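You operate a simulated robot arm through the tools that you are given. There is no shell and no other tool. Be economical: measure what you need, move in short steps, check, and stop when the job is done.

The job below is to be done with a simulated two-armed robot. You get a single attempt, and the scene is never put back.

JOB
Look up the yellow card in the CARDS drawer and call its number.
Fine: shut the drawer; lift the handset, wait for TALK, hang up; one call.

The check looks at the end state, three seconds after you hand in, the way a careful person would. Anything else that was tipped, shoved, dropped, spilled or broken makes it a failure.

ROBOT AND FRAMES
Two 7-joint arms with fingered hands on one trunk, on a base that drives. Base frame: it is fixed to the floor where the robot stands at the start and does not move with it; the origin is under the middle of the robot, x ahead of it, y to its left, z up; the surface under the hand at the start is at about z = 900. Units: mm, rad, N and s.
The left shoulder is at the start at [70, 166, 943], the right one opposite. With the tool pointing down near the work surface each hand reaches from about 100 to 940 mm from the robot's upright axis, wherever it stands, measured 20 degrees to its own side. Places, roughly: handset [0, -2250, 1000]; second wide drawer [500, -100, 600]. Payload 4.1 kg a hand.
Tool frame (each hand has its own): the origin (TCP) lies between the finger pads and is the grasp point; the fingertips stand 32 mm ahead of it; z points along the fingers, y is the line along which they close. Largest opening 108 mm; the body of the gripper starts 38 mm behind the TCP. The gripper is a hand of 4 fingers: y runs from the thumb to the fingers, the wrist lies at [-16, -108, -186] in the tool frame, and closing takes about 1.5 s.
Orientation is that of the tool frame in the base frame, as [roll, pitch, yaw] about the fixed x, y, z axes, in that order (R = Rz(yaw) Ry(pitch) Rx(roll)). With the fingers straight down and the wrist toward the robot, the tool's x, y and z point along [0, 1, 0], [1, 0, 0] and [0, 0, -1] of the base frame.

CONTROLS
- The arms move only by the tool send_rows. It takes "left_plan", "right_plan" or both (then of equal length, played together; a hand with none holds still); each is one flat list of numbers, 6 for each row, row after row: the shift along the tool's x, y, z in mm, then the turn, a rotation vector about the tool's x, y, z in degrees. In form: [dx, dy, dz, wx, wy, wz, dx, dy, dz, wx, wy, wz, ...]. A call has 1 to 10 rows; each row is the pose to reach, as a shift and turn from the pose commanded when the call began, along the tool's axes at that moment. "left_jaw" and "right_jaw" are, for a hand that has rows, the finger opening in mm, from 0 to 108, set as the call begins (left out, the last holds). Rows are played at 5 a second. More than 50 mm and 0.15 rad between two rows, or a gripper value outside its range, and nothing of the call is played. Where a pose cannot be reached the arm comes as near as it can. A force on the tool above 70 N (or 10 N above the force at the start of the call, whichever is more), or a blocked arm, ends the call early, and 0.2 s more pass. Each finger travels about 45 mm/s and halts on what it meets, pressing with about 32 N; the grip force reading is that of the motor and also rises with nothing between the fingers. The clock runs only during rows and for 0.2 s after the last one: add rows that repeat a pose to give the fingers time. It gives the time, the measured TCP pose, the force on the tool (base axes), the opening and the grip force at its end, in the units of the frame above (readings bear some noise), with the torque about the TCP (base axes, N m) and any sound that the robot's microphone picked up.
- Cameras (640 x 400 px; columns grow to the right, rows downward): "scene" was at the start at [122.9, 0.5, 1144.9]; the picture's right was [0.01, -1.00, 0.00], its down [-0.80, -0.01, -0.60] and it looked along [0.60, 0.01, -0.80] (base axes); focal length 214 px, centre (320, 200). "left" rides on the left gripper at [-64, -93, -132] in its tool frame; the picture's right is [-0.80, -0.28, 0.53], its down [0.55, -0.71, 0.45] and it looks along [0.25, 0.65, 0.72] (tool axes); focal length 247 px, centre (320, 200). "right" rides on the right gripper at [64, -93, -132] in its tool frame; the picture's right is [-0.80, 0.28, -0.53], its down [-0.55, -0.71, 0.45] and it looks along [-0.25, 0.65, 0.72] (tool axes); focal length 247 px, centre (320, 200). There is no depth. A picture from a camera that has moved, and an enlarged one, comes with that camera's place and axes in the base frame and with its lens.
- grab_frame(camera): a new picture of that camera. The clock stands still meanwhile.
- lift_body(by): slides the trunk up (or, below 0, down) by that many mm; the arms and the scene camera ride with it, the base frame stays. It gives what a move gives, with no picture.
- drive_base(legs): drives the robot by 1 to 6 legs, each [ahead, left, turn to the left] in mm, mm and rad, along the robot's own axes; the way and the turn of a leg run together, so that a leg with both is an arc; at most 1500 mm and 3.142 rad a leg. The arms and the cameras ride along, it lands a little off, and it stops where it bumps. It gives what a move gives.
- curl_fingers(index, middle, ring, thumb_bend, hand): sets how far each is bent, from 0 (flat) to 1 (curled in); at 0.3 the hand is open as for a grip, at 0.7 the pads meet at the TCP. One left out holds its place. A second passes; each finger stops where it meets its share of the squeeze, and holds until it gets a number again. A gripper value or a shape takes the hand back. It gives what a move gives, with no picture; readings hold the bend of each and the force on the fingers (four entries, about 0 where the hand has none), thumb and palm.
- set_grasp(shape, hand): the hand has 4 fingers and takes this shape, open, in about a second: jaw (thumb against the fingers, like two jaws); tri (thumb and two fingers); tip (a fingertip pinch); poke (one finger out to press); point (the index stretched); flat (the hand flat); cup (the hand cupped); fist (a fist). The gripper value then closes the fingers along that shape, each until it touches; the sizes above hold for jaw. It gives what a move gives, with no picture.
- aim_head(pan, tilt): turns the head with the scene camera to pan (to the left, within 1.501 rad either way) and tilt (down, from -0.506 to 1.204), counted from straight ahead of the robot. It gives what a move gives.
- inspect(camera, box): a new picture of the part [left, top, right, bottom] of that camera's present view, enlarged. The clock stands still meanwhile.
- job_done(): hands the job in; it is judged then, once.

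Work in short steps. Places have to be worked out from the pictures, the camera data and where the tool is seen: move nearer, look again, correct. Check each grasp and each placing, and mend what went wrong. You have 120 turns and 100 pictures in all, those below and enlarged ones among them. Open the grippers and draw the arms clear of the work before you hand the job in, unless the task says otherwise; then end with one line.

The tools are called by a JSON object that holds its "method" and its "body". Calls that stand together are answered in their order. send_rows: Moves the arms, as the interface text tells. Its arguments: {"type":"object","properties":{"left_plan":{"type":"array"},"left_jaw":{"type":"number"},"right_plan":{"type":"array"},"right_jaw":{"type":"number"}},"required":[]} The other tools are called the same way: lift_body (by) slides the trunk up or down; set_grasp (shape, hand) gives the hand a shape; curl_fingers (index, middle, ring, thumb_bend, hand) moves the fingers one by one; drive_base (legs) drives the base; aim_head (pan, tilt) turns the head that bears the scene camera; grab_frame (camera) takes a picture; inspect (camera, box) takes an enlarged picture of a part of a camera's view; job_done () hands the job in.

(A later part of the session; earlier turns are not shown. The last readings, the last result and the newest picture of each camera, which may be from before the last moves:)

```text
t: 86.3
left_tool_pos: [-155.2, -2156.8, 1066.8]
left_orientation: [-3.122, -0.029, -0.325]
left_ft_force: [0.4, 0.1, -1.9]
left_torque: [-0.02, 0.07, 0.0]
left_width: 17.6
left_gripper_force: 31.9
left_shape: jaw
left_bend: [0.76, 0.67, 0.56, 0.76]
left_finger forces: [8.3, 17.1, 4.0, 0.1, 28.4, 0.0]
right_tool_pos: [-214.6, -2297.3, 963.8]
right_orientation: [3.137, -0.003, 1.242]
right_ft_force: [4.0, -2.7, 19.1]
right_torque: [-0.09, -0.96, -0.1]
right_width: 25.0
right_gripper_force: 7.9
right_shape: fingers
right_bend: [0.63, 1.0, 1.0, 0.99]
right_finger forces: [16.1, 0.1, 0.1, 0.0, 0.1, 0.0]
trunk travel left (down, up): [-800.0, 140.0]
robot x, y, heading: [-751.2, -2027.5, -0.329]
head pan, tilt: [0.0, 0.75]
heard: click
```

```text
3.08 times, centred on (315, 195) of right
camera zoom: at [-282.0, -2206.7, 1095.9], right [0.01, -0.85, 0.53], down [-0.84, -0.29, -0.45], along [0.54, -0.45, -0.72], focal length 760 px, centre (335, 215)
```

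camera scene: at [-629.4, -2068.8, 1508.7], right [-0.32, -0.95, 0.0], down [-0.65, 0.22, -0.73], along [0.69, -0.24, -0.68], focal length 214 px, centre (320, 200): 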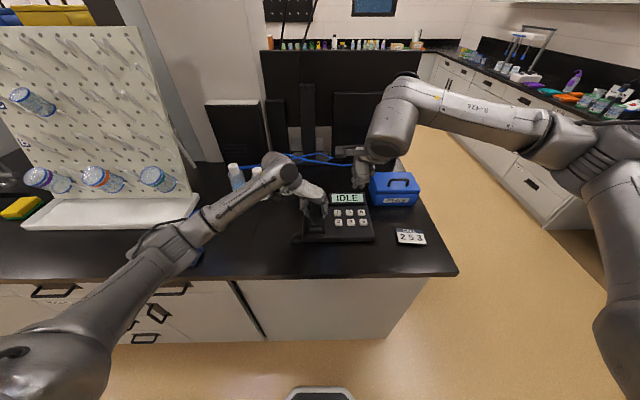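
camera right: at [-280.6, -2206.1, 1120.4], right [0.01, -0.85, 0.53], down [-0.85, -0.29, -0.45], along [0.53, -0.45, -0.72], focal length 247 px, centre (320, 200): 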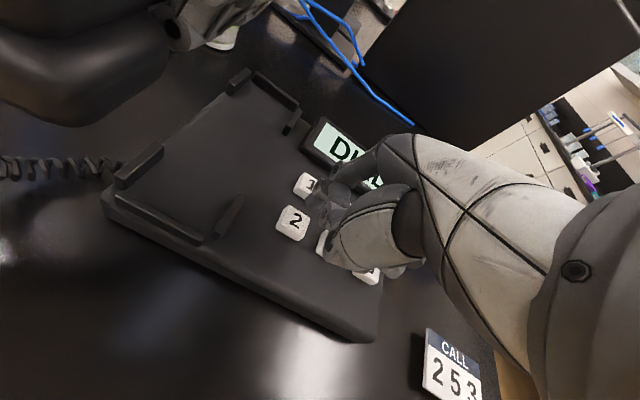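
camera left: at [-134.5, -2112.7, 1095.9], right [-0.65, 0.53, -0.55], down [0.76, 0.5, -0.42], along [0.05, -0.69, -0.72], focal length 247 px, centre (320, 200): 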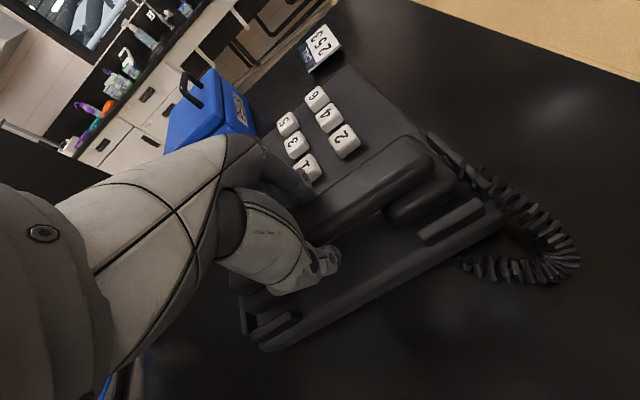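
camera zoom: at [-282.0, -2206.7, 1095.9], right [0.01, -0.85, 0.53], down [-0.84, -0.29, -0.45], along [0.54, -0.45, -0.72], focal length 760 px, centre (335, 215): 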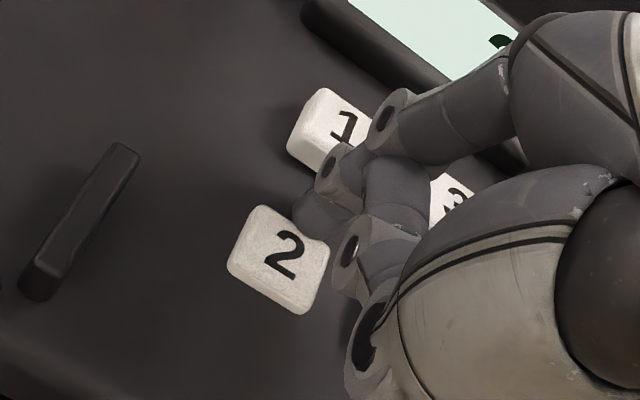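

A click was heard with 16 N on the index, but the tip looks a bit beyond key 2. Raise straight up and read the display.

{"method": "send_rows", "body": {"right_plan": [0, 0, -15, 0, 0, 0, 0, 0, -35, 0, 0, 0, 0, -40, -45, 0, 0, 0, 0, -80, -45, 0, 0, 0]}}

{"method": "grab_frame", "body": {"camera": "right"}}

{"method": "inspect", "body": {"camera": "scene", "box": [240, 150, 400, 260]}}

```text
t: 87.3
left_tool_pos: [-152.7, -2157.5, 1065.5]
left_orientation: [-3.123, -0.026, -0.325]
left_ft_force: [0.5, 1.1, -0.6]
left_torque: [0.03, 0.01, -0.02]
left_width: 17.4
left_gripper_force: 32.0
left_shape: jaw
left_bend: [0.76, 0.67, 0.56, 0.76]
left_finger forces: [8.2, 17.0, 4.0, 0.0, 28.5, 0.0]
right_tool_pos: [-288.5, -2270.8, 1006.9]
right_orientation: [-3.14, 0.0, 1.243]
right_ft_force: [-0.6, -0.2, -0.3]
right_torque: [0.02, -0.01, 0.02]
right_width: 24.4
right_gripper_force: 0.1
right_shape: fingers
right_bend: [0.63, 1.0, 1.0, 0.99]
right_finger forces: [0.1, 0.1, 0.1, 0.2, 0.0, 0.0]
trunk travel left (down, up): [-800.0, 140.0]
robot x, y, heading: [-755.2, -2023.1, -0.324]
head pan, tilt: [0.0, 0.75]
```

```text
45 pictures are left
camera right: at [-355.6, -2180.5, 1139.7], right [0.01, -0.85, 0.53], down [-0.85, -0.29, -0.45], along [0.53, -0.45, -0.72], focal length 247 px, centre (320, 200)
```

right: 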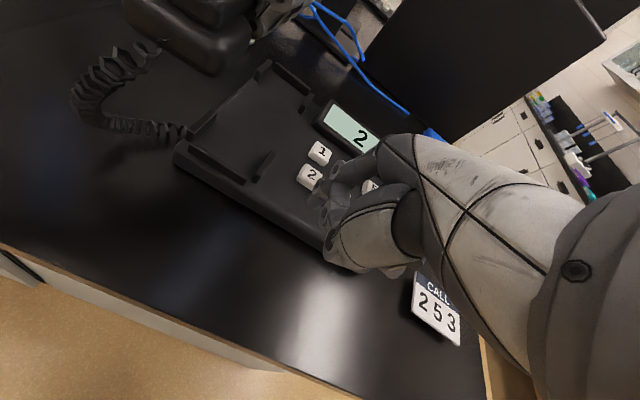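

```text
3.64 times, centred on (320, 205) of scene
camera zoom: at [-629.5, -2068.8, 1508.7], right [-0.32, -0.95, 0.0], down [-0.65, 0.22, -0.73], along [0.69, -0.24, -0.68], focal length 780 px, centre (320, 182)
```

zoom: 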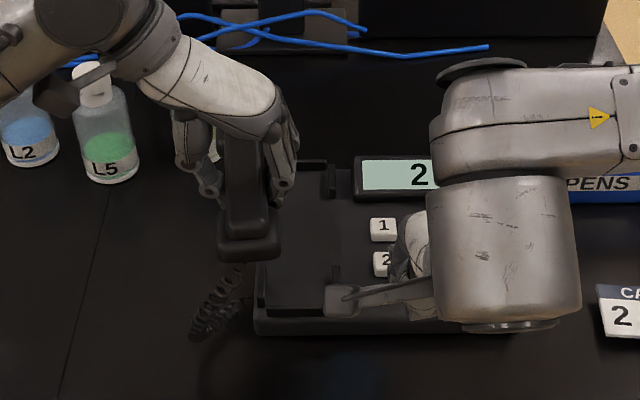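

Display shows 2. The tip actually sits ~43 mm ahead/18 left of the TCP, so I refine the offset and move above key 6.

{"method": "send_rows", "body": {"right_plan": [-30, 23, 0, 0, 0, 0, -60, 46, 3, 0, 0, 0, -91, 69, 6, 0, 0, 0, -91, 69, 6, 0, 0, 0]}}

{"method": "inspect", "body": {"camera": "right", "box": [230, 130, 400, 260]}}

```text
t: 88.3
left_tool_pos: [-153.3, -2156.0, 1063.9]
left_orientation: [-3.122, -0.027, -0.324]
left_ft_force: [-0.8, -0.3, -1.8]
left_torque: [0.0, 0.04, 0.02]
left_width: 17.5
left_gripper_force: 32.1
left_shape: jaw
left_bend: [0.76, 0.67, 0.56, 0.76]
left_finger forces: [8.3, 17.1, 3.9, 0.0, 28.4, 0.0]
right_tool_pos: [-255.1, -2382.0, 1003.8]
right_orientation: [-3.141, 0.0, 1.241]
right_ft_force: [0.0, -0.4, 0.8]
right_torque: [-0.01, 0.01, -0.02]
right_width: 24.7
right_gripper_force: 0.0
right_shape: fingers
right_bend: [0.63, 1.0, 1.0, 0.99]
right_finger forces: [0.0, 0.0, 0.0, 0.0, 0.0, 0.1]
trunk travel left (down, up): [-800.0, 140.0]
robot x, y, heading: [-751.0, -2029.8, -0.331]
head pan, tilt: [0.0, 0.75]
```

```text
3.08 times, centred on (315, 195) of right
camera zoom: at [-321.5, -2292.2, 1134.9], right [0.01, -0.85, 0.53], down [-0.85, -0.29, -0.45], along [0.53, -0.45, -0.72], focal length 760 px, centre (335, 215)
```

zoom: 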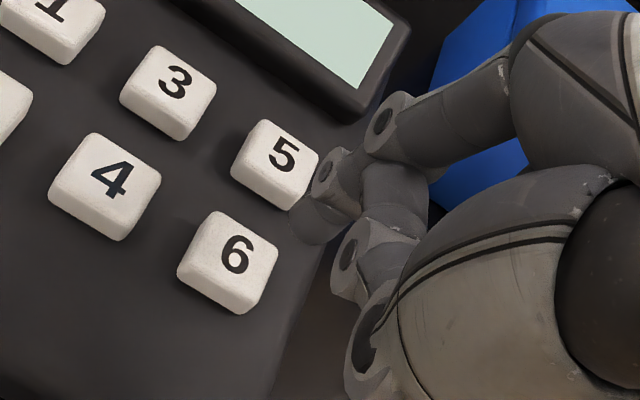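

Tip aligns with key 6 (within ~3 mm). Press down ~40 mm.

{"method": "send_rows", "body": {"right_plan": [0, 0, 20, 0, 0, 0, 0, 0, 35, 0, 0, 0, 0, 0, 40, 0, 0, 0]}}

{"method": "inspect", "body": {"camera": "right", "box": [230, 130, 400, 260]}}

```text
t: 89.1
left_tool_pos: [-155.4, -2157.1, 1067.0]
left_orientation: [-3.121, -0.028, -0.324]
left_ft_force: [-0.6, 0.2, -1.9]
left_torque: [0.0, 0.03, -0.01]
left_width: 17.6
left_gripper_force: 32.3
left_shape: jaw
left_bend: [0.76, 0.67, 0.56, 0.76]
left_finger forces: [8.2, 16.9, 4.0, 0.0, 28.5, 0.0]
right_tool_pos: [-256.4, -2379.3, 967.5]
right_orientation: [3.135, 0.0, 1.239]
right_ft_force: [-4.0, -4.0, 27.1]
right_torque: [-0.19, -1.39, -0.2]
right_width: 24.6
right_gripper_force: 14.3
right_shape: fingers
right_bend: [0.59, 1.0, 1.0, 0.99]
right_finger forces: [27.7, 0.1, 0.0, 0.1, 0.1, 0.0]
trunk travel left (down, up): [-800.0, 140.0]
robot x, y, heading: [-752.1, -2025.5, -0.328]
head pan, tilt: [0.0, 0.75]
heard: click
```

```text
3.08 times, centred on (315, 195) of right
camera zoom: at [-324.0, -2289.6, 1098.1], right [0.0, -0.85, 0.53], down [-0.84, -0.29, -0.45], along [0.54, -0.45, -0.71], focal length 760 px, centre (335, 215)
```

zoom: 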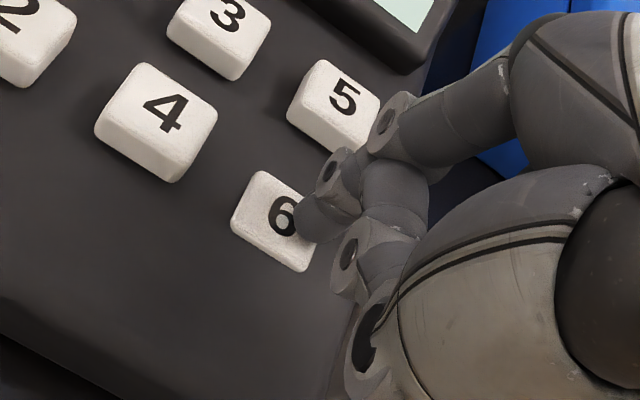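

Second click on key 6. Raise and move above key 3, then check display and alignment.

{"method": "send_rows", "body": {"right_plan": [0, 0, -20, 0, 0, 0, 0, 0, -42, 0, 0, 0, 25, 21, -44, 0, 0, 0, 50, 42, -44, 0, 0, 0, 50, 42, -44, 0, 0, 0]}}

{"method": "inspect", "body": {"camera": "right", "box": [200, 110, 400, 260]}}

{"method": "inspect", "body": {"camera": "scene", "box": [240, 150, 400, 260]}}

```text
t: 90.3
left_tool_pos: [-153.7, -2157.1, 1065.2]
left_orientation: [-3.123, -0.028, -0.326]
left_ft_force: [0.2, -0.5, -1.6]
left_torque: [0.02, 0.0, 0.03]
left_width: 17.4
left_gripper_force: 31.6
left_shape: jaw
left_bend: [0.76, 0.67, 0.56, 0.76]
left_finger forces: [8.4, 17.0, 3.9, 0.1, 28.4, 0.1]
right_tool_pos: [-200.1, -2346.2, 1006.9]
right_orientation: [-3.141, -0.002, 1.243]
right_ft_force: [-0.2, -0.1, -0.2]
right_torque: [0.02, -0.01, 0.01]
right_width: 24.2
right_gripper_force: 0.1
right_shape: fingers
right_bend: [0.63, 1.0, 1.0, 0.98]
right_finger forces: [0.1, 0.1, 0.1, 0.0, 0.0, 0.1]
trunk travel left (down, up): [-800.0, 140.0]
robot x, y, heading: [-753.4, -2022.6, -0.329]
head pan, tilt: [0.0, 0.75]
```

```text
2.67 times, centred on (300, 185) of right
camera zoom: at [-267.0, -2255.9, 1137.5], right [0.01, -0.85, 0.53], down [-0.85, -0.29, -0.45], along [0.53, -0.45, -0.72], focal length 659 px, centre (373, 240)
```

zoom: 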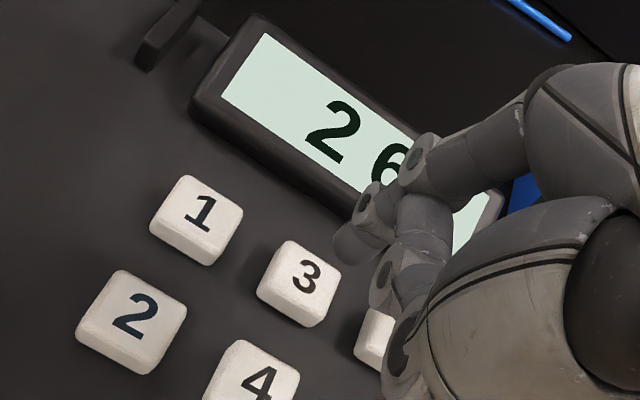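

```text
3.64 times, centred on (320, 205) of scene
camera zoom: at [-630.7, -2070.0, 1508.8], right [-0.32, -0.95, 0.0], down [-0.64, 0.22, -0.73], along [0.69, -0.24, -0.68], focal length 780 px, centre (320, 182)
```

zoom: 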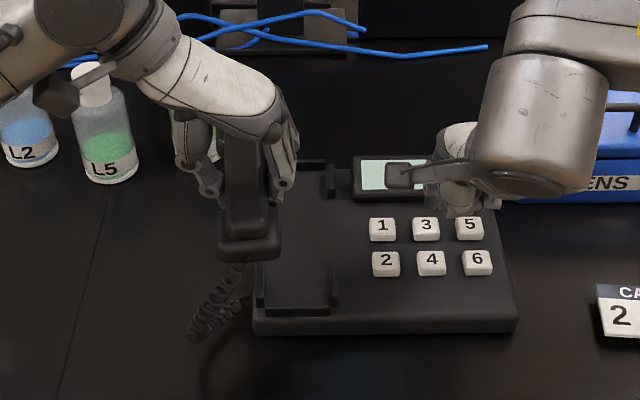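

Display reads 2 6; tip is aligned over key 3. Press.

{"method": "send_rows", "body": {"right_plan": [0, 0, 20, 0, 0, 0, 0, 0, 33, 0, 0, 0, 0, 0, 38, 0, 0, 0]}}

{"method": "inspect", "body": {"camera": "right", "box": [200, 110, 400, 260]}}

```text
t: 91.1
left_tool_pos: [-154.8, -2156.7, 1066.1]
left_orientation: [-3.122, -0.028, -0.326]
left_ft_force: [0.8, 1.0, -2.1]
left_torque: [0.02, 0.05, 0.01]
left_width: 17.4
left_gripper_force: 32.0
left_shape: jaw
left_bend: [0.76, 0.67, 0.56, 0.76]
left_finger forces: [8.4, 17.0, 4.0, 0.0, 28.3, 0.0]
right_tool_pos: [-199.8, -2346.0, 971.1]
right_orientation: [3.139, -0.002, 1.241]
right_ft_force: [0.2, -0.9, 14.9]
right_torque: [-0.09, -0.76, -0.07]
right_width: 24.2
right_gripper_force: 7.3
right_shape: fingers
right_bend: [0.62, 1.0, 1.0, 0.98]
right_finger forces: [14.3, 0.0, 0.0, 0.0, 0.0, 0.0]
trunk travel left (down, up): [-800.0, 140.0]
robot x, y, heading: [-753.5, -2025.2, -0.33]
head pan, tilt: [0.0, 0.75]
heard: click
```

```text
2.67 times, centred on (300, 185) of right
camera zoom: at [-267.2, -2254.5, 1101.5], right [0.01, -0.85, 0.53], down [-0.84, -0.29, -0.45], along [0.54, -0.45, -0.72], focal length 659 px, centre (373, 240)
```

zoom: 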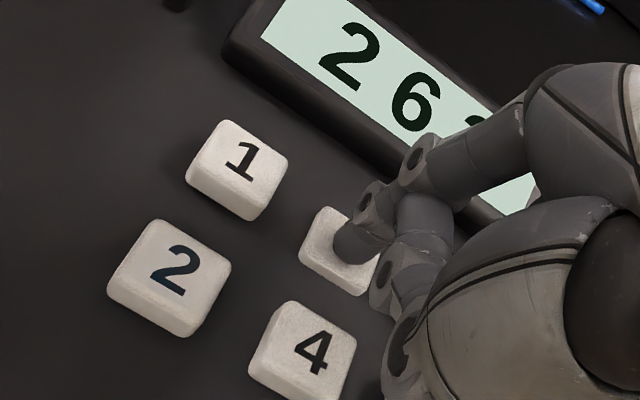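

Third click: 2 6 3 shows. Raise the right hand and move it back out of the way to watch the display for TALK.

{"method": "send_rows", "body": {"right_plan": [0, 0, -20, 0, 0, 0, 0, 0, -50, 0, 0, 0, -10, -25, -90, 0, 0, 0, -25, -60, -120, 0, 0, 0, -45, -100, -140, 0, 0, 0, -65, -140, -160, 0, 0, 0]}}

{"method": "inspect", "body": {"camera": "scene", "box": [240, 150, 400, 260]}}

```text
t: 92.5
left_tool_pos: [-155.3, -2156.7, 1064.8]
left_orientation: [-3.123, -0.027, -0.325]
left_ft_force: [-0.4, -0.4, -1.6]
left_torque: [0.03, 0.01, 0.0]
left_width: 17.7
left_gripper_force: 31.9
left_shape: jaw
left_bend: [0.76, 0.67, 0.56, 0.76]
left_finger forces: [8.4, 17.0, 3.9, 0.0, 28.5, 0.1]
right_tool_pos: [-353.9, -2363.3, 1128.3]
right_orientation: [3.141, 0.0, 1.242]
right_ft_force: [0.0, -0.1, 0.5]
right_torque: [0.02, -0.03, 0.0]
right_width: 23.7
right_gripper_force: 0.1
right_shape: fingers
right_bend: [0.63, 1.0, 1.0, 0.98]
right_finger forces: [0.1, 0.1, 0.0, 0.0, 0.1, 0.0]
trunk travel left (down, up): [-800.0, 140.0]
robot x, y, heading: [-753.3, -2025.3, -0.331]
head pan, tilt: [0.0, 0.75]
```

```text
3.64 times, centred on (320, 205) of scene
camera zoom: at [-631.5, -2069.8, 1508.9], right [-0.32, -0.95, 0.0], down [-0.64, 0.22, -0.73], along [0.69, -0.24, -0.68], focal length 780 px, centre (320, 182)
```

zoom: 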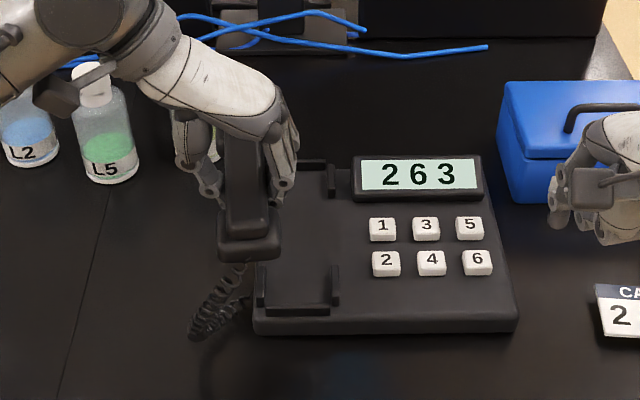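

The display shows 263. Wait a few seconds with both hands still.

{"method": "send_rows", "body": {"right_plan": [0, 0, 0, 0, 0, 0, 0, 0, 0, 0, 0, 0, 0, 0, 0, 0, 0, 0, 0, 0, 0, 0, 0, 0, 0, 0, 0, 0, 0, 0, 0, 0, 0, 0, 0, 0, 0, 0, 0, 0, 0, 0, 0, 0, 0, 0, 0, 0, 0, 0, 0, 0, 0, 0, 0, 0, 0, 0, 0, 0]}}

{"method": "inspect", "body": {"camera": "scene", "box": [240, 150, 400, 260]}}

```text
t: 94.7
left_tool_pos: [-152.5, -2156.8, 1062.9]
left_orientation: [-3.124, -0.026, -0.326]
left_ft_force: [-0.4, -0.1, -1.2]
left_torque: [0.02, 0.04, -0.03]
left_width: 17.6
left_gripper_force: 32.1
left_shape: jaw
left_bend: [0.76, 0.67, 0.56, 0.76]
left_finger forces: [8.4, 17.1, 3.9, 0.0, 28.3, 0.1]
right_tool_pos: [-353.1, -2362.2, 1126.8]
right_orientation: [-3.141, -0.001, 1.242]
right_ft_force: [0.9, -0.5, 1.1]
right_torque: [0.0, 0.02, -0.03]
right_width: 24.0
right_gripper_force: 0.1
right_shape: fingers
right_bend: [0.63, 1.0, 1.0, 0.98]
right_finger forces: [0.0, 0.0, 0.1, 0.1, 0.1, 0.1]
trunk travel left (down, up): [-800.0, 140.0]
robot x, y, heading: [-753.2, -2025.9, -0.326]
head pan, tilt: [0.0, 0.75]
```

```text
3.64 times, centred on (320, 205) of scene
camera zoom: at [-628.8, -2069.4, 1508.7], right [-0.32, -0.95, 0.0], down [-0.65, 0.22, -0.73], along [0.69, -0.24, -0.68], focal length 780 px, centre (320, 182)
```

zoom: 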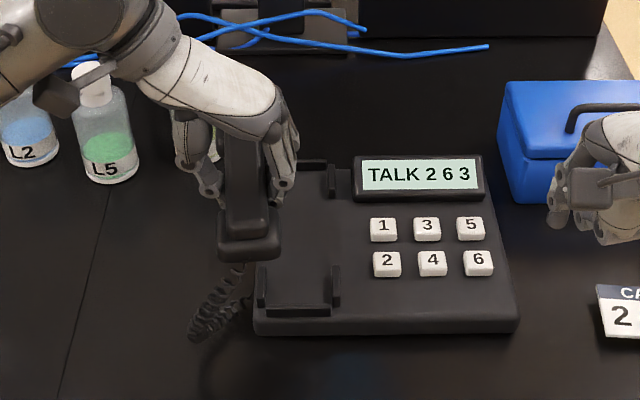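

TALK 263. Now hang up: reverse the handset path to just above the cradle.

{"method": "send_rows", "body": {"left_plan": [10, 12, 0, 0, 0, 0, 20, 25, 10, 0, 0, 0, 30, 38, 25, 0, 0, 0, 40, 50, 40, 0, 0, 0, 40, 50, 60, 0, 0, 0, 40, 50, 70, 0, 0, 0, 40, 50, 80, 0, 0, 0, 40, 50, 80, 0, 0, 0]}}

{"method": "inspect", "body": {"camera": "scene", "box": [260, 170, 380, 250]}}

{"method": "grab_frame", "body": {"camera": "left"}}

```text
t: 96.5
left_tool_pos: [-128.8, -2216.6, 984.5]
left_orientation: [-3.123, -0.027, -0.325]
left_ft_force: [0.0, -0.6, -1.8]
left_torque: [0.04, 0.05, 0.0]
left_width: 17.9
left_gripper_force: 31.9
left_shape: jaw
left_bend: [0.76, 0.67, 0.56, 0.76]
left_finger forces: [8.4, 16.9, 3.9, 0.0, 28.3, 0.0]
right_tool_pos: [-352.6, -2361.9, 1127.0]
right_orientation: [-3.141, -0.001, 1.24]
right_ft_force: [0.0, -1.4, -0.1]
right_torque: [0.0, 0.0, 0.0]
right_width: 24.0
right_gripper_force: 0.1
right_shape: fingers
right_bend: [0.63, 1.0, 1.0, 0.98]
right_finger forces: [0.1, 0.0, 0.0, 0.1, 0.1, 0.0]
trunk travel left (down, up): [-800.0, 140.0]
robot x, y, heading: [-755.9, -2028.5, -0.332]
head pan, tilt: [0.0, 0.75]
```

```text
5.00 times, centred on (320, 210) of scene
camera zoom: at [-628.8, -2069.1, 1508.7], right [-0.32, -0.95, 0.0], down [-0.65, 0.22, -0.73], along [0.69, -0.24, -0.68], focal length 1072 px, centre (320, 150)
```

zoom: 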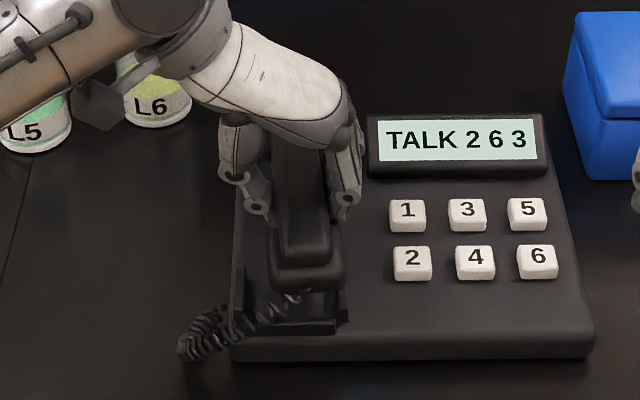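

```text
35 pictures are left
camera left: at [-165.1, -2107.3, 1115.3], right [-0.65, 0.53, -0.55], down [0.76, 0.5, -0.42], along [0.05, -0.69, -0.72], focal length 247 px, centre (320, 200)
```

left: 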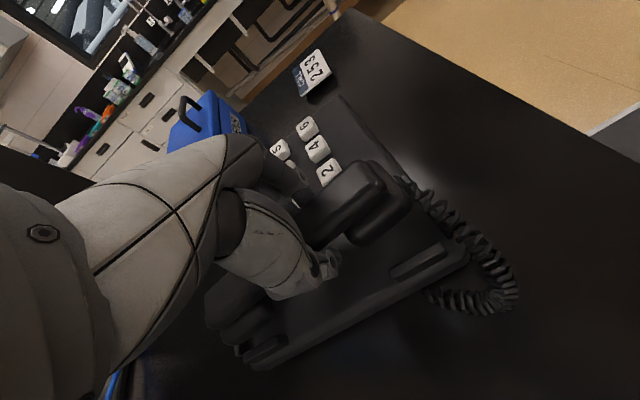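

Aligned with the cradle. Lower the last ~19 mm.

{"method": "send_rows", "body": {"left_plan": [0, 0, 8, 0, 0, 0, 0, 0, 15, 0, 0, 0, 0, 0, 19, 0, 0, 0, 0, 0, 19, 0, 0, 0]}}

{"method": "inspect", "body": {"camera": "scene", "box": [260, 170, 380, 250]}}

```text
t: 97.5
left_tool_pos: [-128.4, -2215.2, 966.1]
left_orientation: [-3.123, -0.027, -0.325]
left_ft_force: [-1.0, 1.5, 1.5]
left_torque: [-0.05, 0.05, -0.04]
left_width: 16.5
left_gripper_force: 32.1
left_shape: jaw
left_bend: [0.76, 0.69, 0.62, 0.76]
left_finger forces: [8.5, 14.3, 3.0, 0.0, 27.8, 0.0]
right_tool_pos: [-353.3, -2362.6, 1126.1]
right_orientation: [-3.141, 0.0, 1.241]
right_ft_force: [0.0, 0.0, -0.7]
right_torque: [-0.01, -0.02, -0.02]
right_width: 23.7
right_gripper_force: 0.1
right_shape: fingers
right_bend: [0.63, 1.0, 1.0, 0.98]
right_finger forces: [0.1, 0.0, 0.0, 0.0, 0.0, 0.0]
trunk travel left (down, up): [-800.0, 140.0]
robot x, y, heading: [-755.4, -2026.7, -0.333]
head pan, tilt: [0.0, 0.75]
```

```text
5.00 times, centred on (320, 210) of scene
camera zoom: at [-629.3, -2068.8, 1508.7], right [-0.32, -0.95, 0.0], down [-0.65, 0.22, -0.73], along [0.69, -0.24, -0.68], focal length 1072 px, centre (320, 150)
```

zoom: 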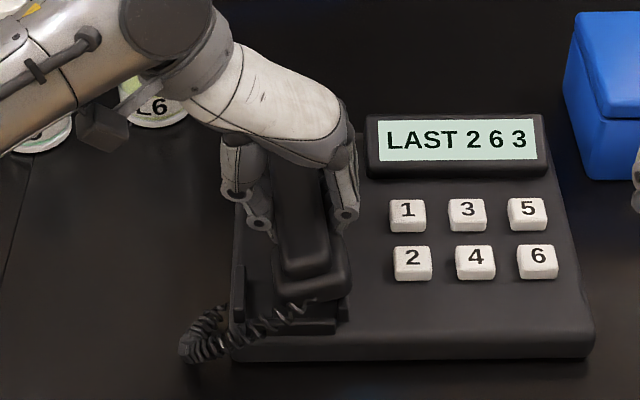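

Display says LAST 263, but the handset's front end looks slightly right and high over a prong. Check with the left camera.

{"method": "inspect", "body": {"camera": "left", "box": [200, 120, 520, 370]}}

{"method": "grab_frame", "body": {"camera": "right"}}

```text
1.60 times, centred on (360, 245) of left
camera zoom: at [-164.3, -2107.1, 1097.8], right [-0.65, 0.53, -0.55], down [0.76, 0.5, -0.42], along [0.05, -0.69, -0.72], focal length 395 px, centre (256, 128)
```

zoom: 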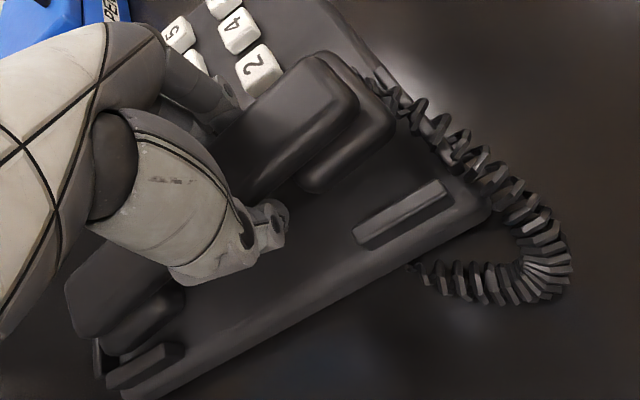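

```text
32 pictures are left
camera right: at [-419.9, -2271.8, 1257.9], right [0.01, -0.85, 0.53], down [-0.85, -0.29, -0.45], along [0.53, -0.45, -0.72], focal length 247 px, centre (320, 200)
```

right: 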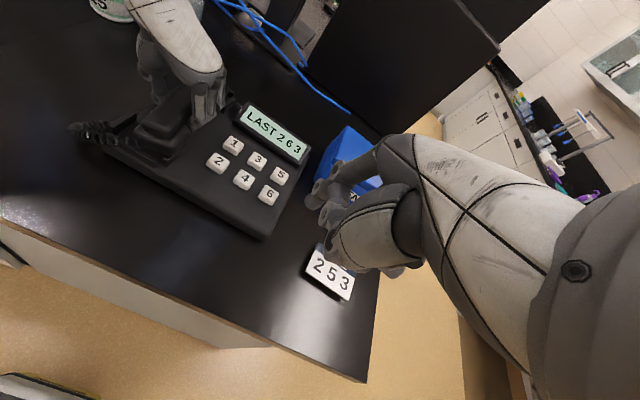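

The handset yawed a few degrees in the grip, so its front end overlaps the right prong. I raise it slightly, rotate the hand clockwise ~7° and shift left ~6 mm, then re-measure.

{"method": "send_rows", "body": {"left_plan": [0, 0, -10, 0, 0, 0, 0, 0, -18, 0, 0, 0, 0, -3, -18, 0, 0, 3.5, 0, -6, -18, 0, 0, 7, 0, -6, -18, 0, 0, 7]}}

{"method": "inspect", "body": {"camera": "scene", "box": [270, 175, 370, 240]}}

{"method": "inspect", "body": {"camera": "left", "box": [200, 120, 520, 370]}}

```text
t: 98.7
left_tool_pos: [-127.7, -2211.1, 983.9]
left_orientation: [-3.118, -0.024, -0.448]
left_ft_force: [0.1, 0.0, -1.7]
left_torque: [0.04, 0.01, 0.01]
left_width: 16.7
left_gripper_force: 32.2
left_shape: jaw
left_bend: [0.76, 0.69, 0.62, 0.76]
left_finger forces: [9.2, 14.7, 3.0, 0.0, 28.1, 0.0]
right_tool_pos: [-353.1, -2360.6, 1127.1]
right_orientation: [3.141, 0.0, 1.241]
right_ft_force: [-0.6, -0.4, 0.1]
right_torque: [-0.01, 0.01, -0.01]
right_width: 23.9
right_gripper_force: 0.1
right_shape: fingers
right_bend: [0.63, 1.0, 1.0, 0.98]
right_finger forces: [0.0, 0.1, 0.0, 0.0, 0.0, 0.0]
trunk travel left (down, up): [-800.0, 140.0]
robot x, y, heading: [-753.2, -2027.3, -0.331]
head pan, tilt: [0.0, 0.75]
```

```text
6.15 times, centred on (320, 208) of scene
camera zoom: at [-628.9, -2069.2, 1508.7], right [-0.32, -0.95, 0.0], down [-0.65, 0.22, -0.73], along [0.69, -0.24, -0.68], focal length 1320 px, centre (320, 154)
```

zoom: 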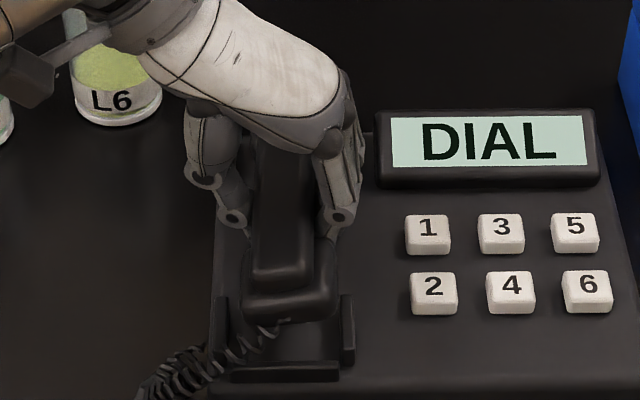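

```text
1.60 times, centred on (360, 245) of left
camera zoom: at [-149.2, -2099.3, 1116.6], right [-0.58, 0.61, -0.54], down [0.81, 0.4, -0.42], along [-0.03, -0.69, -0.73], focal length 395 px, centre (256, 128)
```

zoom: 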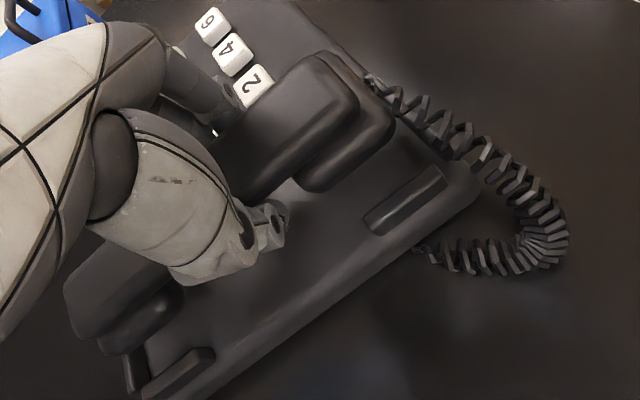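

Close: needs about 3° more, ~2 mm left and ~7 mm forward. Adjust, then lower to the cradle.

{"method": "send_rows", "body": {"left_plan": [4, -1, 0, 0, 0, 1.5, 7, -2, 0, 0, 0, 3, 7, -2, 6, 0, 0, 3, 7, -2, 12, 0, 0, 3, 7, -2, 18, 0, 0, 3, 7, -2, 18, 0, 0, 3]}}

{"method": "inspect", "body": {"camera": "scene", "box": [270, 175, 370, 240]}}

{"method": "inspect", "body": {"camera": "left", "box": [200, 120, 520, 370]}}

```text
t: 100.1
left_tool_pos: [-119.2, -2211.5, 966.5]
left_orientation: [-3.119, -0.023, -0.499]
left_ft_force: [-4.5, 1.0, 0.4]
left_torque: [0.04, 0.01, 0.01]
left_width: 16.9
left_gripper_force: 32.1
left_shape: jaw
left_bend: [0.76, 0.69, 0.63, 0.76]
left_finger forces: [9.3, 14.3, 1.7, 0.1, 27.5, 0.0]
right_tool_pos: [-353.6, -2363.9, 1127.3]
right_orientation: [3.14, 0.0, 1.241]
right_ft_force: [0.5, 0.4, -0.4]
right_torque: [0.02, -0.01, 0.04]
right_width: 24.1
right_gripper_force: 0.1
right_shape: fingers
right_bend: [0.63, 1.0, 1.0, 0.98]
right_finger forces: [0.0, 0.1, 0.0, 0.0, 0.0, 0.0]
trunk travel left (down, up): [-800.0, 140.0]
robot x, y, heading: [-752.7, -2024.6, -0.333]
head pan, tilt: [0.0, 0.75]
```

```text
6.15 times, centred on (320, 208) of scene
camera zoom: at [-630.0, -2069.1, 1508.8], right [-0.32, -0.95, 0.0], down [-0.64, 0.22, -0.73], along [0.69, -0.24, -0.68], focal length 1320 px, centre (320, 154)
```

zoom: 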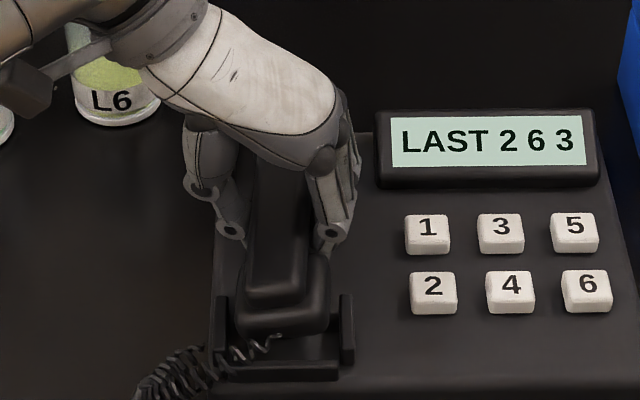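

```text
1.60 times, centred on (360, 245) of left
camera zoom: at [-135.9, -2098.4, 1098.7], right [-0.55, 0.64, -0.54], down [0.83, 0.36, -0.42], along [-0.07, -0.68, -0.73], focal length 395 px, centre (256, 128)
```

zoom: 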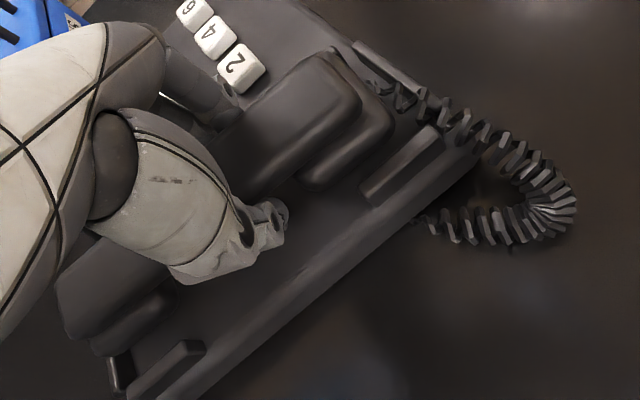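

Yaw and lateral look right; it seems ~5 mm too far forward now. I ease it back 5 mm, down 2 mm, then open the fingers to let it seat.

{"method": "send_rows", "body": {"left_plan": [-3, 0, 0, 0, 0, 0, -5, 0, 1, 0, 0, 0, -5, 0, 3, 0, 0, 0, -5, 0, 3, 0, 0, 0]}}

{"method": "curl_fingers", "body": {"hand": "left", "index": 0.55, "middle": 0.5, "ring": 0.45, "thumb_bend": 0.6}}

{"method": "inspect", "body": {"camera": "scene", "box": [270, 175, 370, 240]}}

{"method": "inspect", "body": {"camera": "left", "box": [200, 120, 520, 370]}}

```text
t: 101.1
left_tool_pos: [-123.0, -2208.9, 963.2]
left_orientation: [-3.119, -0.024, -0.5]
left_ft_force: [0.1, 0.6, -0.7]
left_torque: [0.05, 0.01, -0.03]
left_width: 14.5
left_gripper_force: 31.9
left_shape: jaw
left_bend: [0.76, 0.71, 0.72, 0.81]
left_finger forces: [6.4, 14.2, 0.1, 0.0, 21.8, 0.0]
right_tool_pos: [-353.9, -2362.6, 1126.8]
right_orientation: [3.142, -0.001, 1.241]
right_ft_force: [-0.8, 0.9, -0.2]
right_torque: [0.01, 0.0, 0.0]
right_width: 23.7
right_gripper_force: 0.0
right_shape: fingers
right_bend: [0.63, 1.0, 1.0, 0.98]
right_finger forces: [0.0, 0.1, 0.0, 0.0, 0.1, 0.0]
trunk travel left (down, up): [-800.0, 140.0]
robot x, y, heading: [-755.1, -2029.1, -0.333]
head pan, tilt: [0.0, 0.75]
```

```text
t: 102.1
left_tool_pos: [-124.8, -2210.7, 966.7]
left_orientation: [-3.119, -0.03, -0.499]
left_ft_force: [6.8, 0.2, 27.6]
left_torque: [-0.45, 0.27, 0.08]
left_width: 26.9
left_gripper_force: 13.7
left_shape: fingers
left_bend: [0.61, 0.52, 0.45, 0.6]
left_finger forces: [20.6, 7.0, 0.0, 0.0, 0.2, 0.1]
right_tool_pos: [-354.9, -2361.0, 1127.7]
right_orientation: [3.139, 0.001, 1.24]
right_ft_force: [-0.9, 0.1, -0.5]
right_torque: [0.01, 0.01, -0.03]
right_width: 23.8
right_gripper_force: 0.1
right_shape: fingers
right_bend: [0.63, 1.0, 1.0, 0.98]
right_finger forces: [0.0, 0.0, 0.0, 0.0, 0.1, 0.0]
trunk travel left (down, up): [-800.0, 140.0]
robot x, y, heading: [-753.9, -2025.6, -0.33]
head pan, tilt: [0.0, 0.75]
```

```text
6.15 times, centred on (320, 208) of scene
camera zoom: at [-631.6, -2067.9, 1509.2], right [-0.32, -0.95, 0.0], down [-0.64, 0.22, -0.73], along [0.69, -0.24, -0.68], focal length 1320 px, centre (320, 154)
```

zoom: 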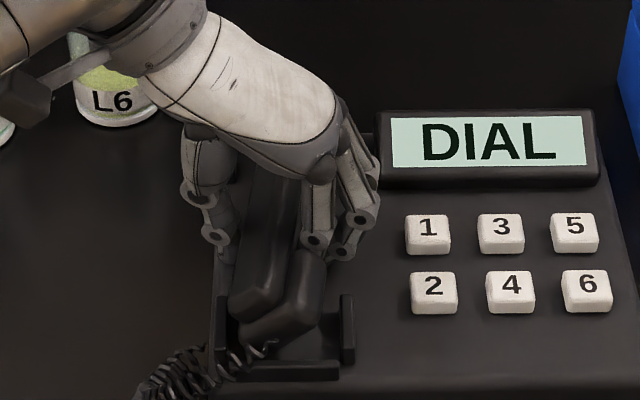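

```text
1.60 times, centred on (360, 245) of left
camera zoom: at [-141.9, -2095.8, 1098.0], right [-0.55, 0.63, -0.55], down [0.83, 0.36, -0.42], along [-0.07, -0.69, -0.73], focal length 395 px, centre (256, 128)
```

zoom: 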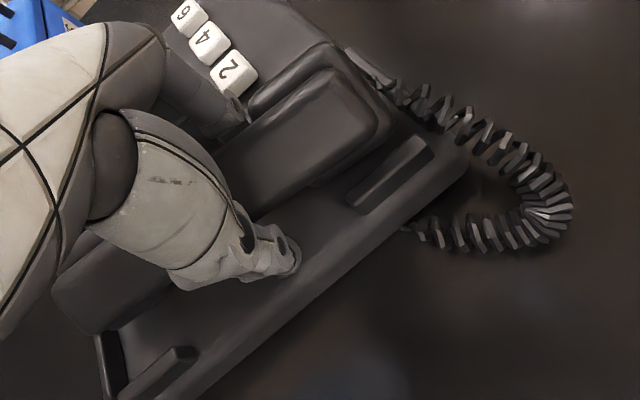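

The uneven opening rolled the handset with a finger under it. I open fully now, rising a few mm.

{"method": "send_rows", "body": {"left_plan": [0, 0, -3, 0, 0, 0, 0, 0, -3, 0, 0, 0, 0, 0, -3, 0, 0, 0, 0, 0, -3, 0, 0, 0, 0, 0, -3, 0, 0, 0, 0, 0, -3, 0, 0, 0, 0, 0, -3, 0, 0, 0, 0, 0, -3, 0, 0, 0], "left_jaw": 108}}

{"method": "inspect", "body": {"camera": "scene", "box": [270, 175, 370, 240]}}

{"method": "inspect", "body": {"camera": "left", "box": [200, 120, 520, 370]}}

```text
t: 103.9
left_tool_pos: [-124.6, -2209.5, 967.3]
left_orientation: [-3.118, -0.023, -0.499]
left_ft_force: [0.1, -0.1, 0.0]
left_torque: [0.02, -0.01, -0.01]
left_width: 107.8
left_gripper_force: 0.1
left_shape: jaw
left_bend: [0.3, 0.3, 0.3, 0.3]
left_finger forces: [0.0, 0.0, 0.1, 0.0, 0.0, 0.0]
right_tool_pos: [-351.3, -2362.8, 1126.3]
right_orientation: [3.141, -0.001, 1.242]
right_ft_force: [-0.6, 0.2, 0.6]
right_torque: [0.02, 0.0, 0.01]
right_width: 23.6
right_gripper_force: 0.0
right_shape: fingers
right_bend: [0.63, 1.0, 1.0, 0.98]
right_finger forces: [0.1, 0.0, 0.1, 0.1, 0.1, 0.0]
trunk travel left (down, up): [-800.0, 140.0]
robot x, y, heading: [-753.7, -2025.0, -0.33]
head pan, tilt: [0.0, 0.75]
```

```text
6.15 times, centred on (320, 208) of scene
camera zoom: at [-629.0, -2069.4, 1508.7], right [-0.32, -0.95, 0.0], down [-0.65, 0.22, -0.73], along [0.69, -0.24, -0.68], focal length 1320 px, centre (320, 154)
```

zoom: 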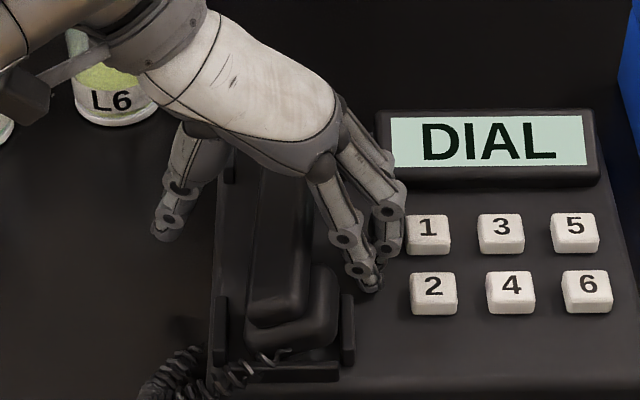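

```text
1.60 times, centred on (360, 245) of left
camera zoom: at [-140.6, -2096.6, 1099.0], right [-0.55, 0.64, -0.54], down [0.83, 0.36, -0.42], along [-0.07, -0.68, -0.73], focal length 395 px, centre (256, 128)
```

zoom: 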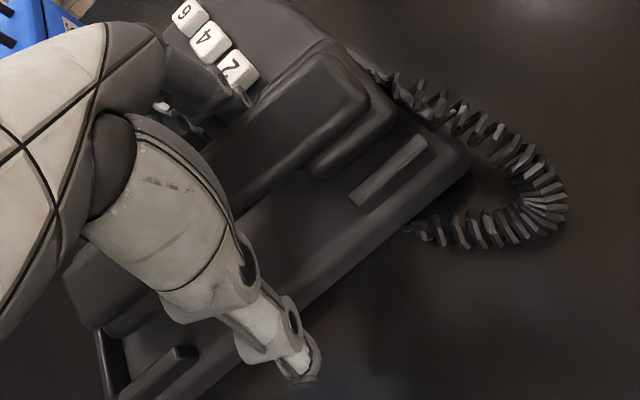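

Not seated yet (DIAL). The fingers are close to keys, so I raise the hand straight up and look.

{"method": "send_rows", "body": {"left_plan": [0, 0, -25, 0, 0, 0, 0, 0, -55, 0, 0, 0, 0, 0, -90, 0, 0, 0, -10, -20, -120, 0, 0, 0]}}

{"method": "inspect", "body": {"camera": "scene", "box": [270, 165, 370, 240]}}

{"method": "grab_frame", "body": {"camera": "left"}}

```text
t: 104.9
left_tool_pos: [-127.3, -2188.9, 1087.6]
left_orientation: [-3.118, -0.022, -0.498]
left_ft_force: [-0.3, 0.4, 0.1]
left_torque: [-0.04, -0.01, 0.01]
left_width: 107.6
left_gripper_force: 0.0
left_shape: jaw
left_bend: [0.3, 0.3, 0.3, 0.3]
left_finger forces: [0.1, 0.0, 0.0, 0.0, 0.0, 0.0]
right_tool_pos: [-353.2, -2361.2, 1126.5]
right_orientation: [3.141, 0.0, 1.243]
right_ft_force: [-1.1, 0.7, -0.1]
right_torque: [-0.04, 0.02, 0.0]
right_width: 23.6
right_gripper_force: 0.1
right_shape: fingers
right_bend: [0.63, 1.0, 1.0, 0.98]
right_finger forces: [0.1, 0.1, 0.0, 0.0, 0.1, 0.0]
trunk travel left (down, up): [-800.0, 140.0]
robot x, y, heading: [-757.4, -2026.8, -0.332]
head pan, tilt: [0.0, 0.75]
```

```text
5.33 times, centred on (320, 202) of scene
camera zoom: at [-629.4, -2067.4, 1508.7], right [-0.32, -0.95, 0.0], down [-0.65, 0.22, -0.73], along [0.69, -0.24, -0.68], focal length 1144 px, centre (320, 187)
```

zoom: 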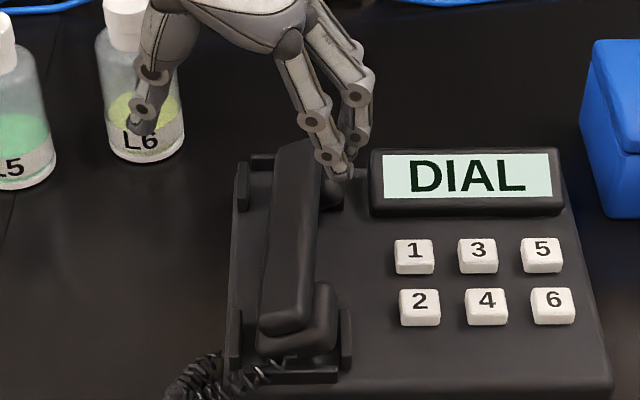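

```text
22 pictures are left
camera left: at [-143.4, -2076.1, 1219.9], right [-0.55, 0.64, -0.54], down [0.83, 0.36, -0.42], along [-0.07, -0.68, -0.73], focal length 247 px, centre (320, 200)
```

left: 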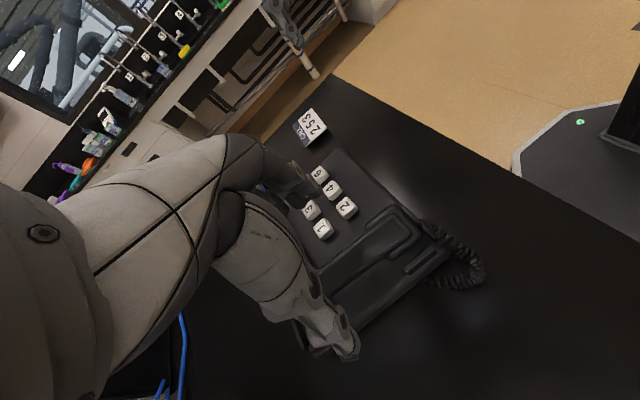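

The handset sits slightly rolled on the rear right prong. I'll regrasp with the same yaw (which conforms the handset parallel to the phone), squeeze it upright, and release symmetrically. First descend with a partly closed jaw to stay clear of the keys.

{"method": "send_rows", "body": {"left_plan": [13, 19, 30, 0, 0, 0, 13, 19, 60, 0, 0, 0, 13, 19, 90, 0, 0, 0, 13, 19, 105, 0, 0, 0, 13, 19, 115, 0, 0, 0, 13, 19, 119, 0, 0, 0, 13, 19, 119, 0, 0, 0], "left_jaw": 85}}

{"method": "send_rows", "body": {"left_plan": [0, 0, 0, 0, 0, 0, 0, 0, 0, 0, 0, 0, 0, 0, 0, 0, 0, 0, 0, 0, 0, 0, 0, 0, 0, 0, 0, 0, 0, 0, 0, 0, 0, 0, 0, 0, 0, 0, 0, 0, 0, 0], "left_jaw": 0}}

{"method": "inspect", "body": {"camera": "scene", "box": [270, 165, 370, 240]}}

```text
t: 106.5
left_tool_pos: [-121.0, -2210.6, 967.2]
left_orientation: [-3.12, -0.023, -0.5]
left_ft_force: [-0.5, 0.2, 0.7]
left_torque: [0.01, -0.01, 0.02]
left_width: 85.3
left_gripper_force: 0.1
left_shape: jaw
left_bend: [0.26, 0.35, 0.32, 0.55]
left_finger forces: [0.1, 0.1, 0.1, 0.1, 0.0, 0.0]
right_tool_pos: [-352.9, -2362.8, 1126.6]
right_orientation: [3.141, 0.0, 1.242]
right_ft_force: [0.0, 0.1, -0.6]
right_torque: [-0.01, -0.01, 0.0]
right_width: 24.0
right_gripper_force: 0.0
right_shape: fingers
right_bend: [0.63, 1.0, 1.0, 0.98]
right_finger forces: [0.0, 0.1, 0.0, 0.1, 0.0, 0.0]
trunk travel left (down, up): [-800.0, 140.0]
robot x, y, heading: [-754.2, -2025.5, -0.331]
head pan, tilt: [0.0, 0.75]
```

```text
t: 108.1
left_tool_pos: [-120.0, -2208.6, 966.8]
left_orientation: [-3.12, -0.024, -0.501]
left_ft_force: [1.4, -1.5, -2.3]
left_torque: [-0.01, -0.02, -0.04]
left_width: 17.2
left_gripper_force: 31.7
left_shape: jaw
left_bend: [0.76, 0.72, 0.71, 0.81]
left_finger forces: [12.9, 0.5, 2.7, 0.1, 16.7, 0.1]
right_tool_pos: [-352.8, -2363.5, 1125.8]
right_orientation: [-3.141, -0.002, 1.24]
right_ft_force: [0.2, -0.8, 0.6]
right_torque: [0.01, 0.01, 0.02]
right_width: 24.0
right_gripper_force: 0.0
right_shape: fingers
right_bend: [0.63, 1.0, 1.0, 0.98]
right_finger forces: [0.0, 0.0, 0.0, 0.0, 0.0, 0.0]
trunk travel left (down, up): [-800.0, 140.0]
robot x, y, heading: [-750.0, -2022.1, -0.329]
head pan, tilt: [0.0, 0.75]
```

```text
5.33 times, centred on (320, 202) of scene
camera zoom: at [-628.5, -2069.4, 1508.6], right [-0.32, -0.95, 0.0], down [-0.65, 0.22, -0.73], along [0.69, -0.24, -0.68], focal length 1144 px, centre (320, 187)
```

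zoom: 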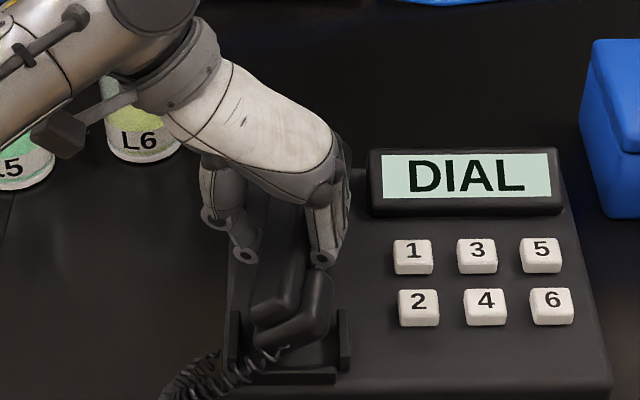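

The squeeze rolled the handset (top leaning left). I lift it 40 mm and look at how it hangs, to correct by rotating the hand.

{"method": "send_rows", "body": {"left_plan": [0, 0, -12, 0, 0, 0, 0, 0, -25, 0, 0, 0, 0, 0, -40, 0, 0, 0, 0, 0, -40, 0, 0, 0]}}

{"method": "inspect", "body": {"camera": "scene", "box": [270, 165, 370, 240]}}

{"method": "grab_frame", "body": {"camera": "left"}}

```text
t: 109.1
left_tool_pos: [-123.0, -2210.5, 1007.1]
left_orientation: [-3.118, -0.023, -0.5]
left_ft_force: [0.6, 0.4, -2.1]
left_torque: [0.03, -0.02, -0.02]
left_width: 16.8
left_gripper_force: 32.0
left_shape: jaw
left_bend: [0.76, 0.72, 0.71, 0.81]
left_finger forces: [12.7, 0.5, 2.9, 0.1, 16.7, 0.1]
right_tool_pos: [-352.6, -2363.0, 1125.7]
right_orientation: [3.14, -0.002, 1.242]
right_ft_force: [0.5, -0.3, 0.1]
right_torque: [0.04, 0.03, -0.02]
right_width: 23.9
right_gripper_force: 0.1
right_shape: fingers
right_bend: [0.63, 1.0, 1.0, 0.98]
right_finger forces: [0.0, 0.0, 0.0, 0.1, 0.0, 0.0]
trunk travel left (down, up): [-800.0, 140.0]
robot x, y, heading: [-751.9, -2028.9, -0.336]
head pan, tilt: [0.0, 0.75]
```

```text
5.33 times, centred on (320, 202) of scene
camera zoom: at [-628.7, -2069.3, 1508.6], right [-0.32, -0.95, 0.0], down [-0.65, 0.22, -0.73], along [0.69, -0.24, -0.68], focal length 1144 px, centre (320, 187)
```

zoom: 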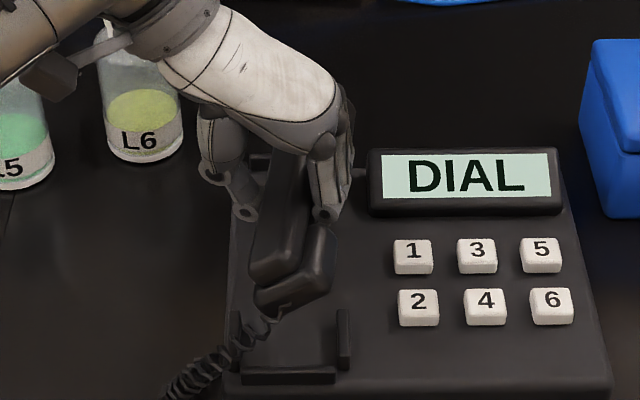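

```text
19 pictures are left
camera left: at [-139.0, -2098.1, 1139.1], right [-0.55, 0.64, -0.54], down [0.83, 0.36, -0.42], along [-0.07, -0.68, -0.73], focal length 247 px, centre (320, 200)
```

left: 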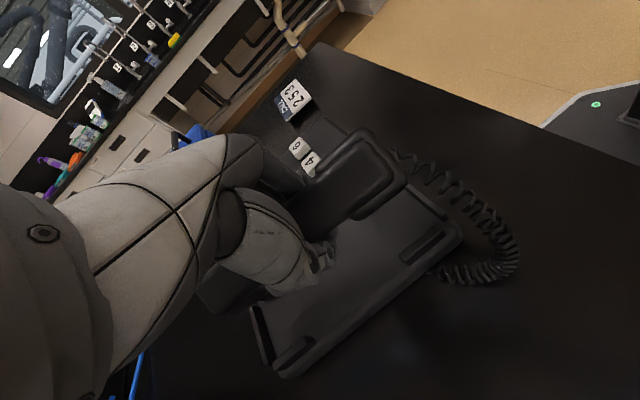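

The handset is rolled ~22° (left side down) and ~4° too clockwise. I counter-rotate the hand by the same amounts in the air and look.

{"method": "send_rows", "body": {"left_plan": [0, 3, -3, 7.3, 0, -1.3, 0, 6, -6, 14.6, 0, -2.6, 0, 9, -8, 22, 0, -4, 0, 9, -8, 22, 0, -4]}}

{"method": "inspect", "body": {"camera": "scene", "box": [270, 165, 370, 240]}}

```text
t: 110.1
left_tool_pos: [-126.2, -2217.8, 1014.9]
left_orientation: [-2.736, -0.036, -0.431]
left_ft_force: [-0.9, -0.1, -1.2]
left_torque: [0.04, 0.0, 0.0]
left_width: 16.9
left_gripper_force: 31.9
left_shape: jaw
left_bend: [0.76, 0.72, 0.71, 0.81]
left_finger forces: [12.8, 0.5, 3.1, 0.0, 16.5, 0.1]
right_tool_pos: [-351.6, -2361.6, 1125.4]
right_orientation: [3.142, 0.001, 1.241]
right_ft_force: [-0.7, 0.4, 1.0]
right_torque: [-0.01, -0.02, 0.01]
right_width: 23.8
right_gripper_force: 0.1
right_shape: fingers
right_bend: [0.63, 1.0, 1.0, 0.98]
right_finger forces: [0.1, 0.1, 0.0, 0.0, 0.1, 0.1]
trunk travel left (down, up): [-800.0, 140.0]
robot x, y, heading: [-758.2, -2025.1, -0.327]
head pan, tilt: [0.0, 0.75]
```

```text
5.33 times, centred on (320, 202) of scene
camera zoom: at [-628.6, -2068.9, 1508.6], right [-0.32, -0.95, 0.0], down [-0.65, 0.22, -0.73], along [0.69, -0.24, -0.68], focal length 1144 px, centre (320, 187)
```

zoom: 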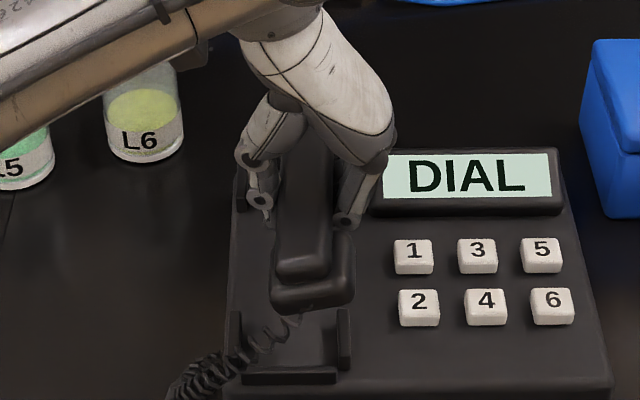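

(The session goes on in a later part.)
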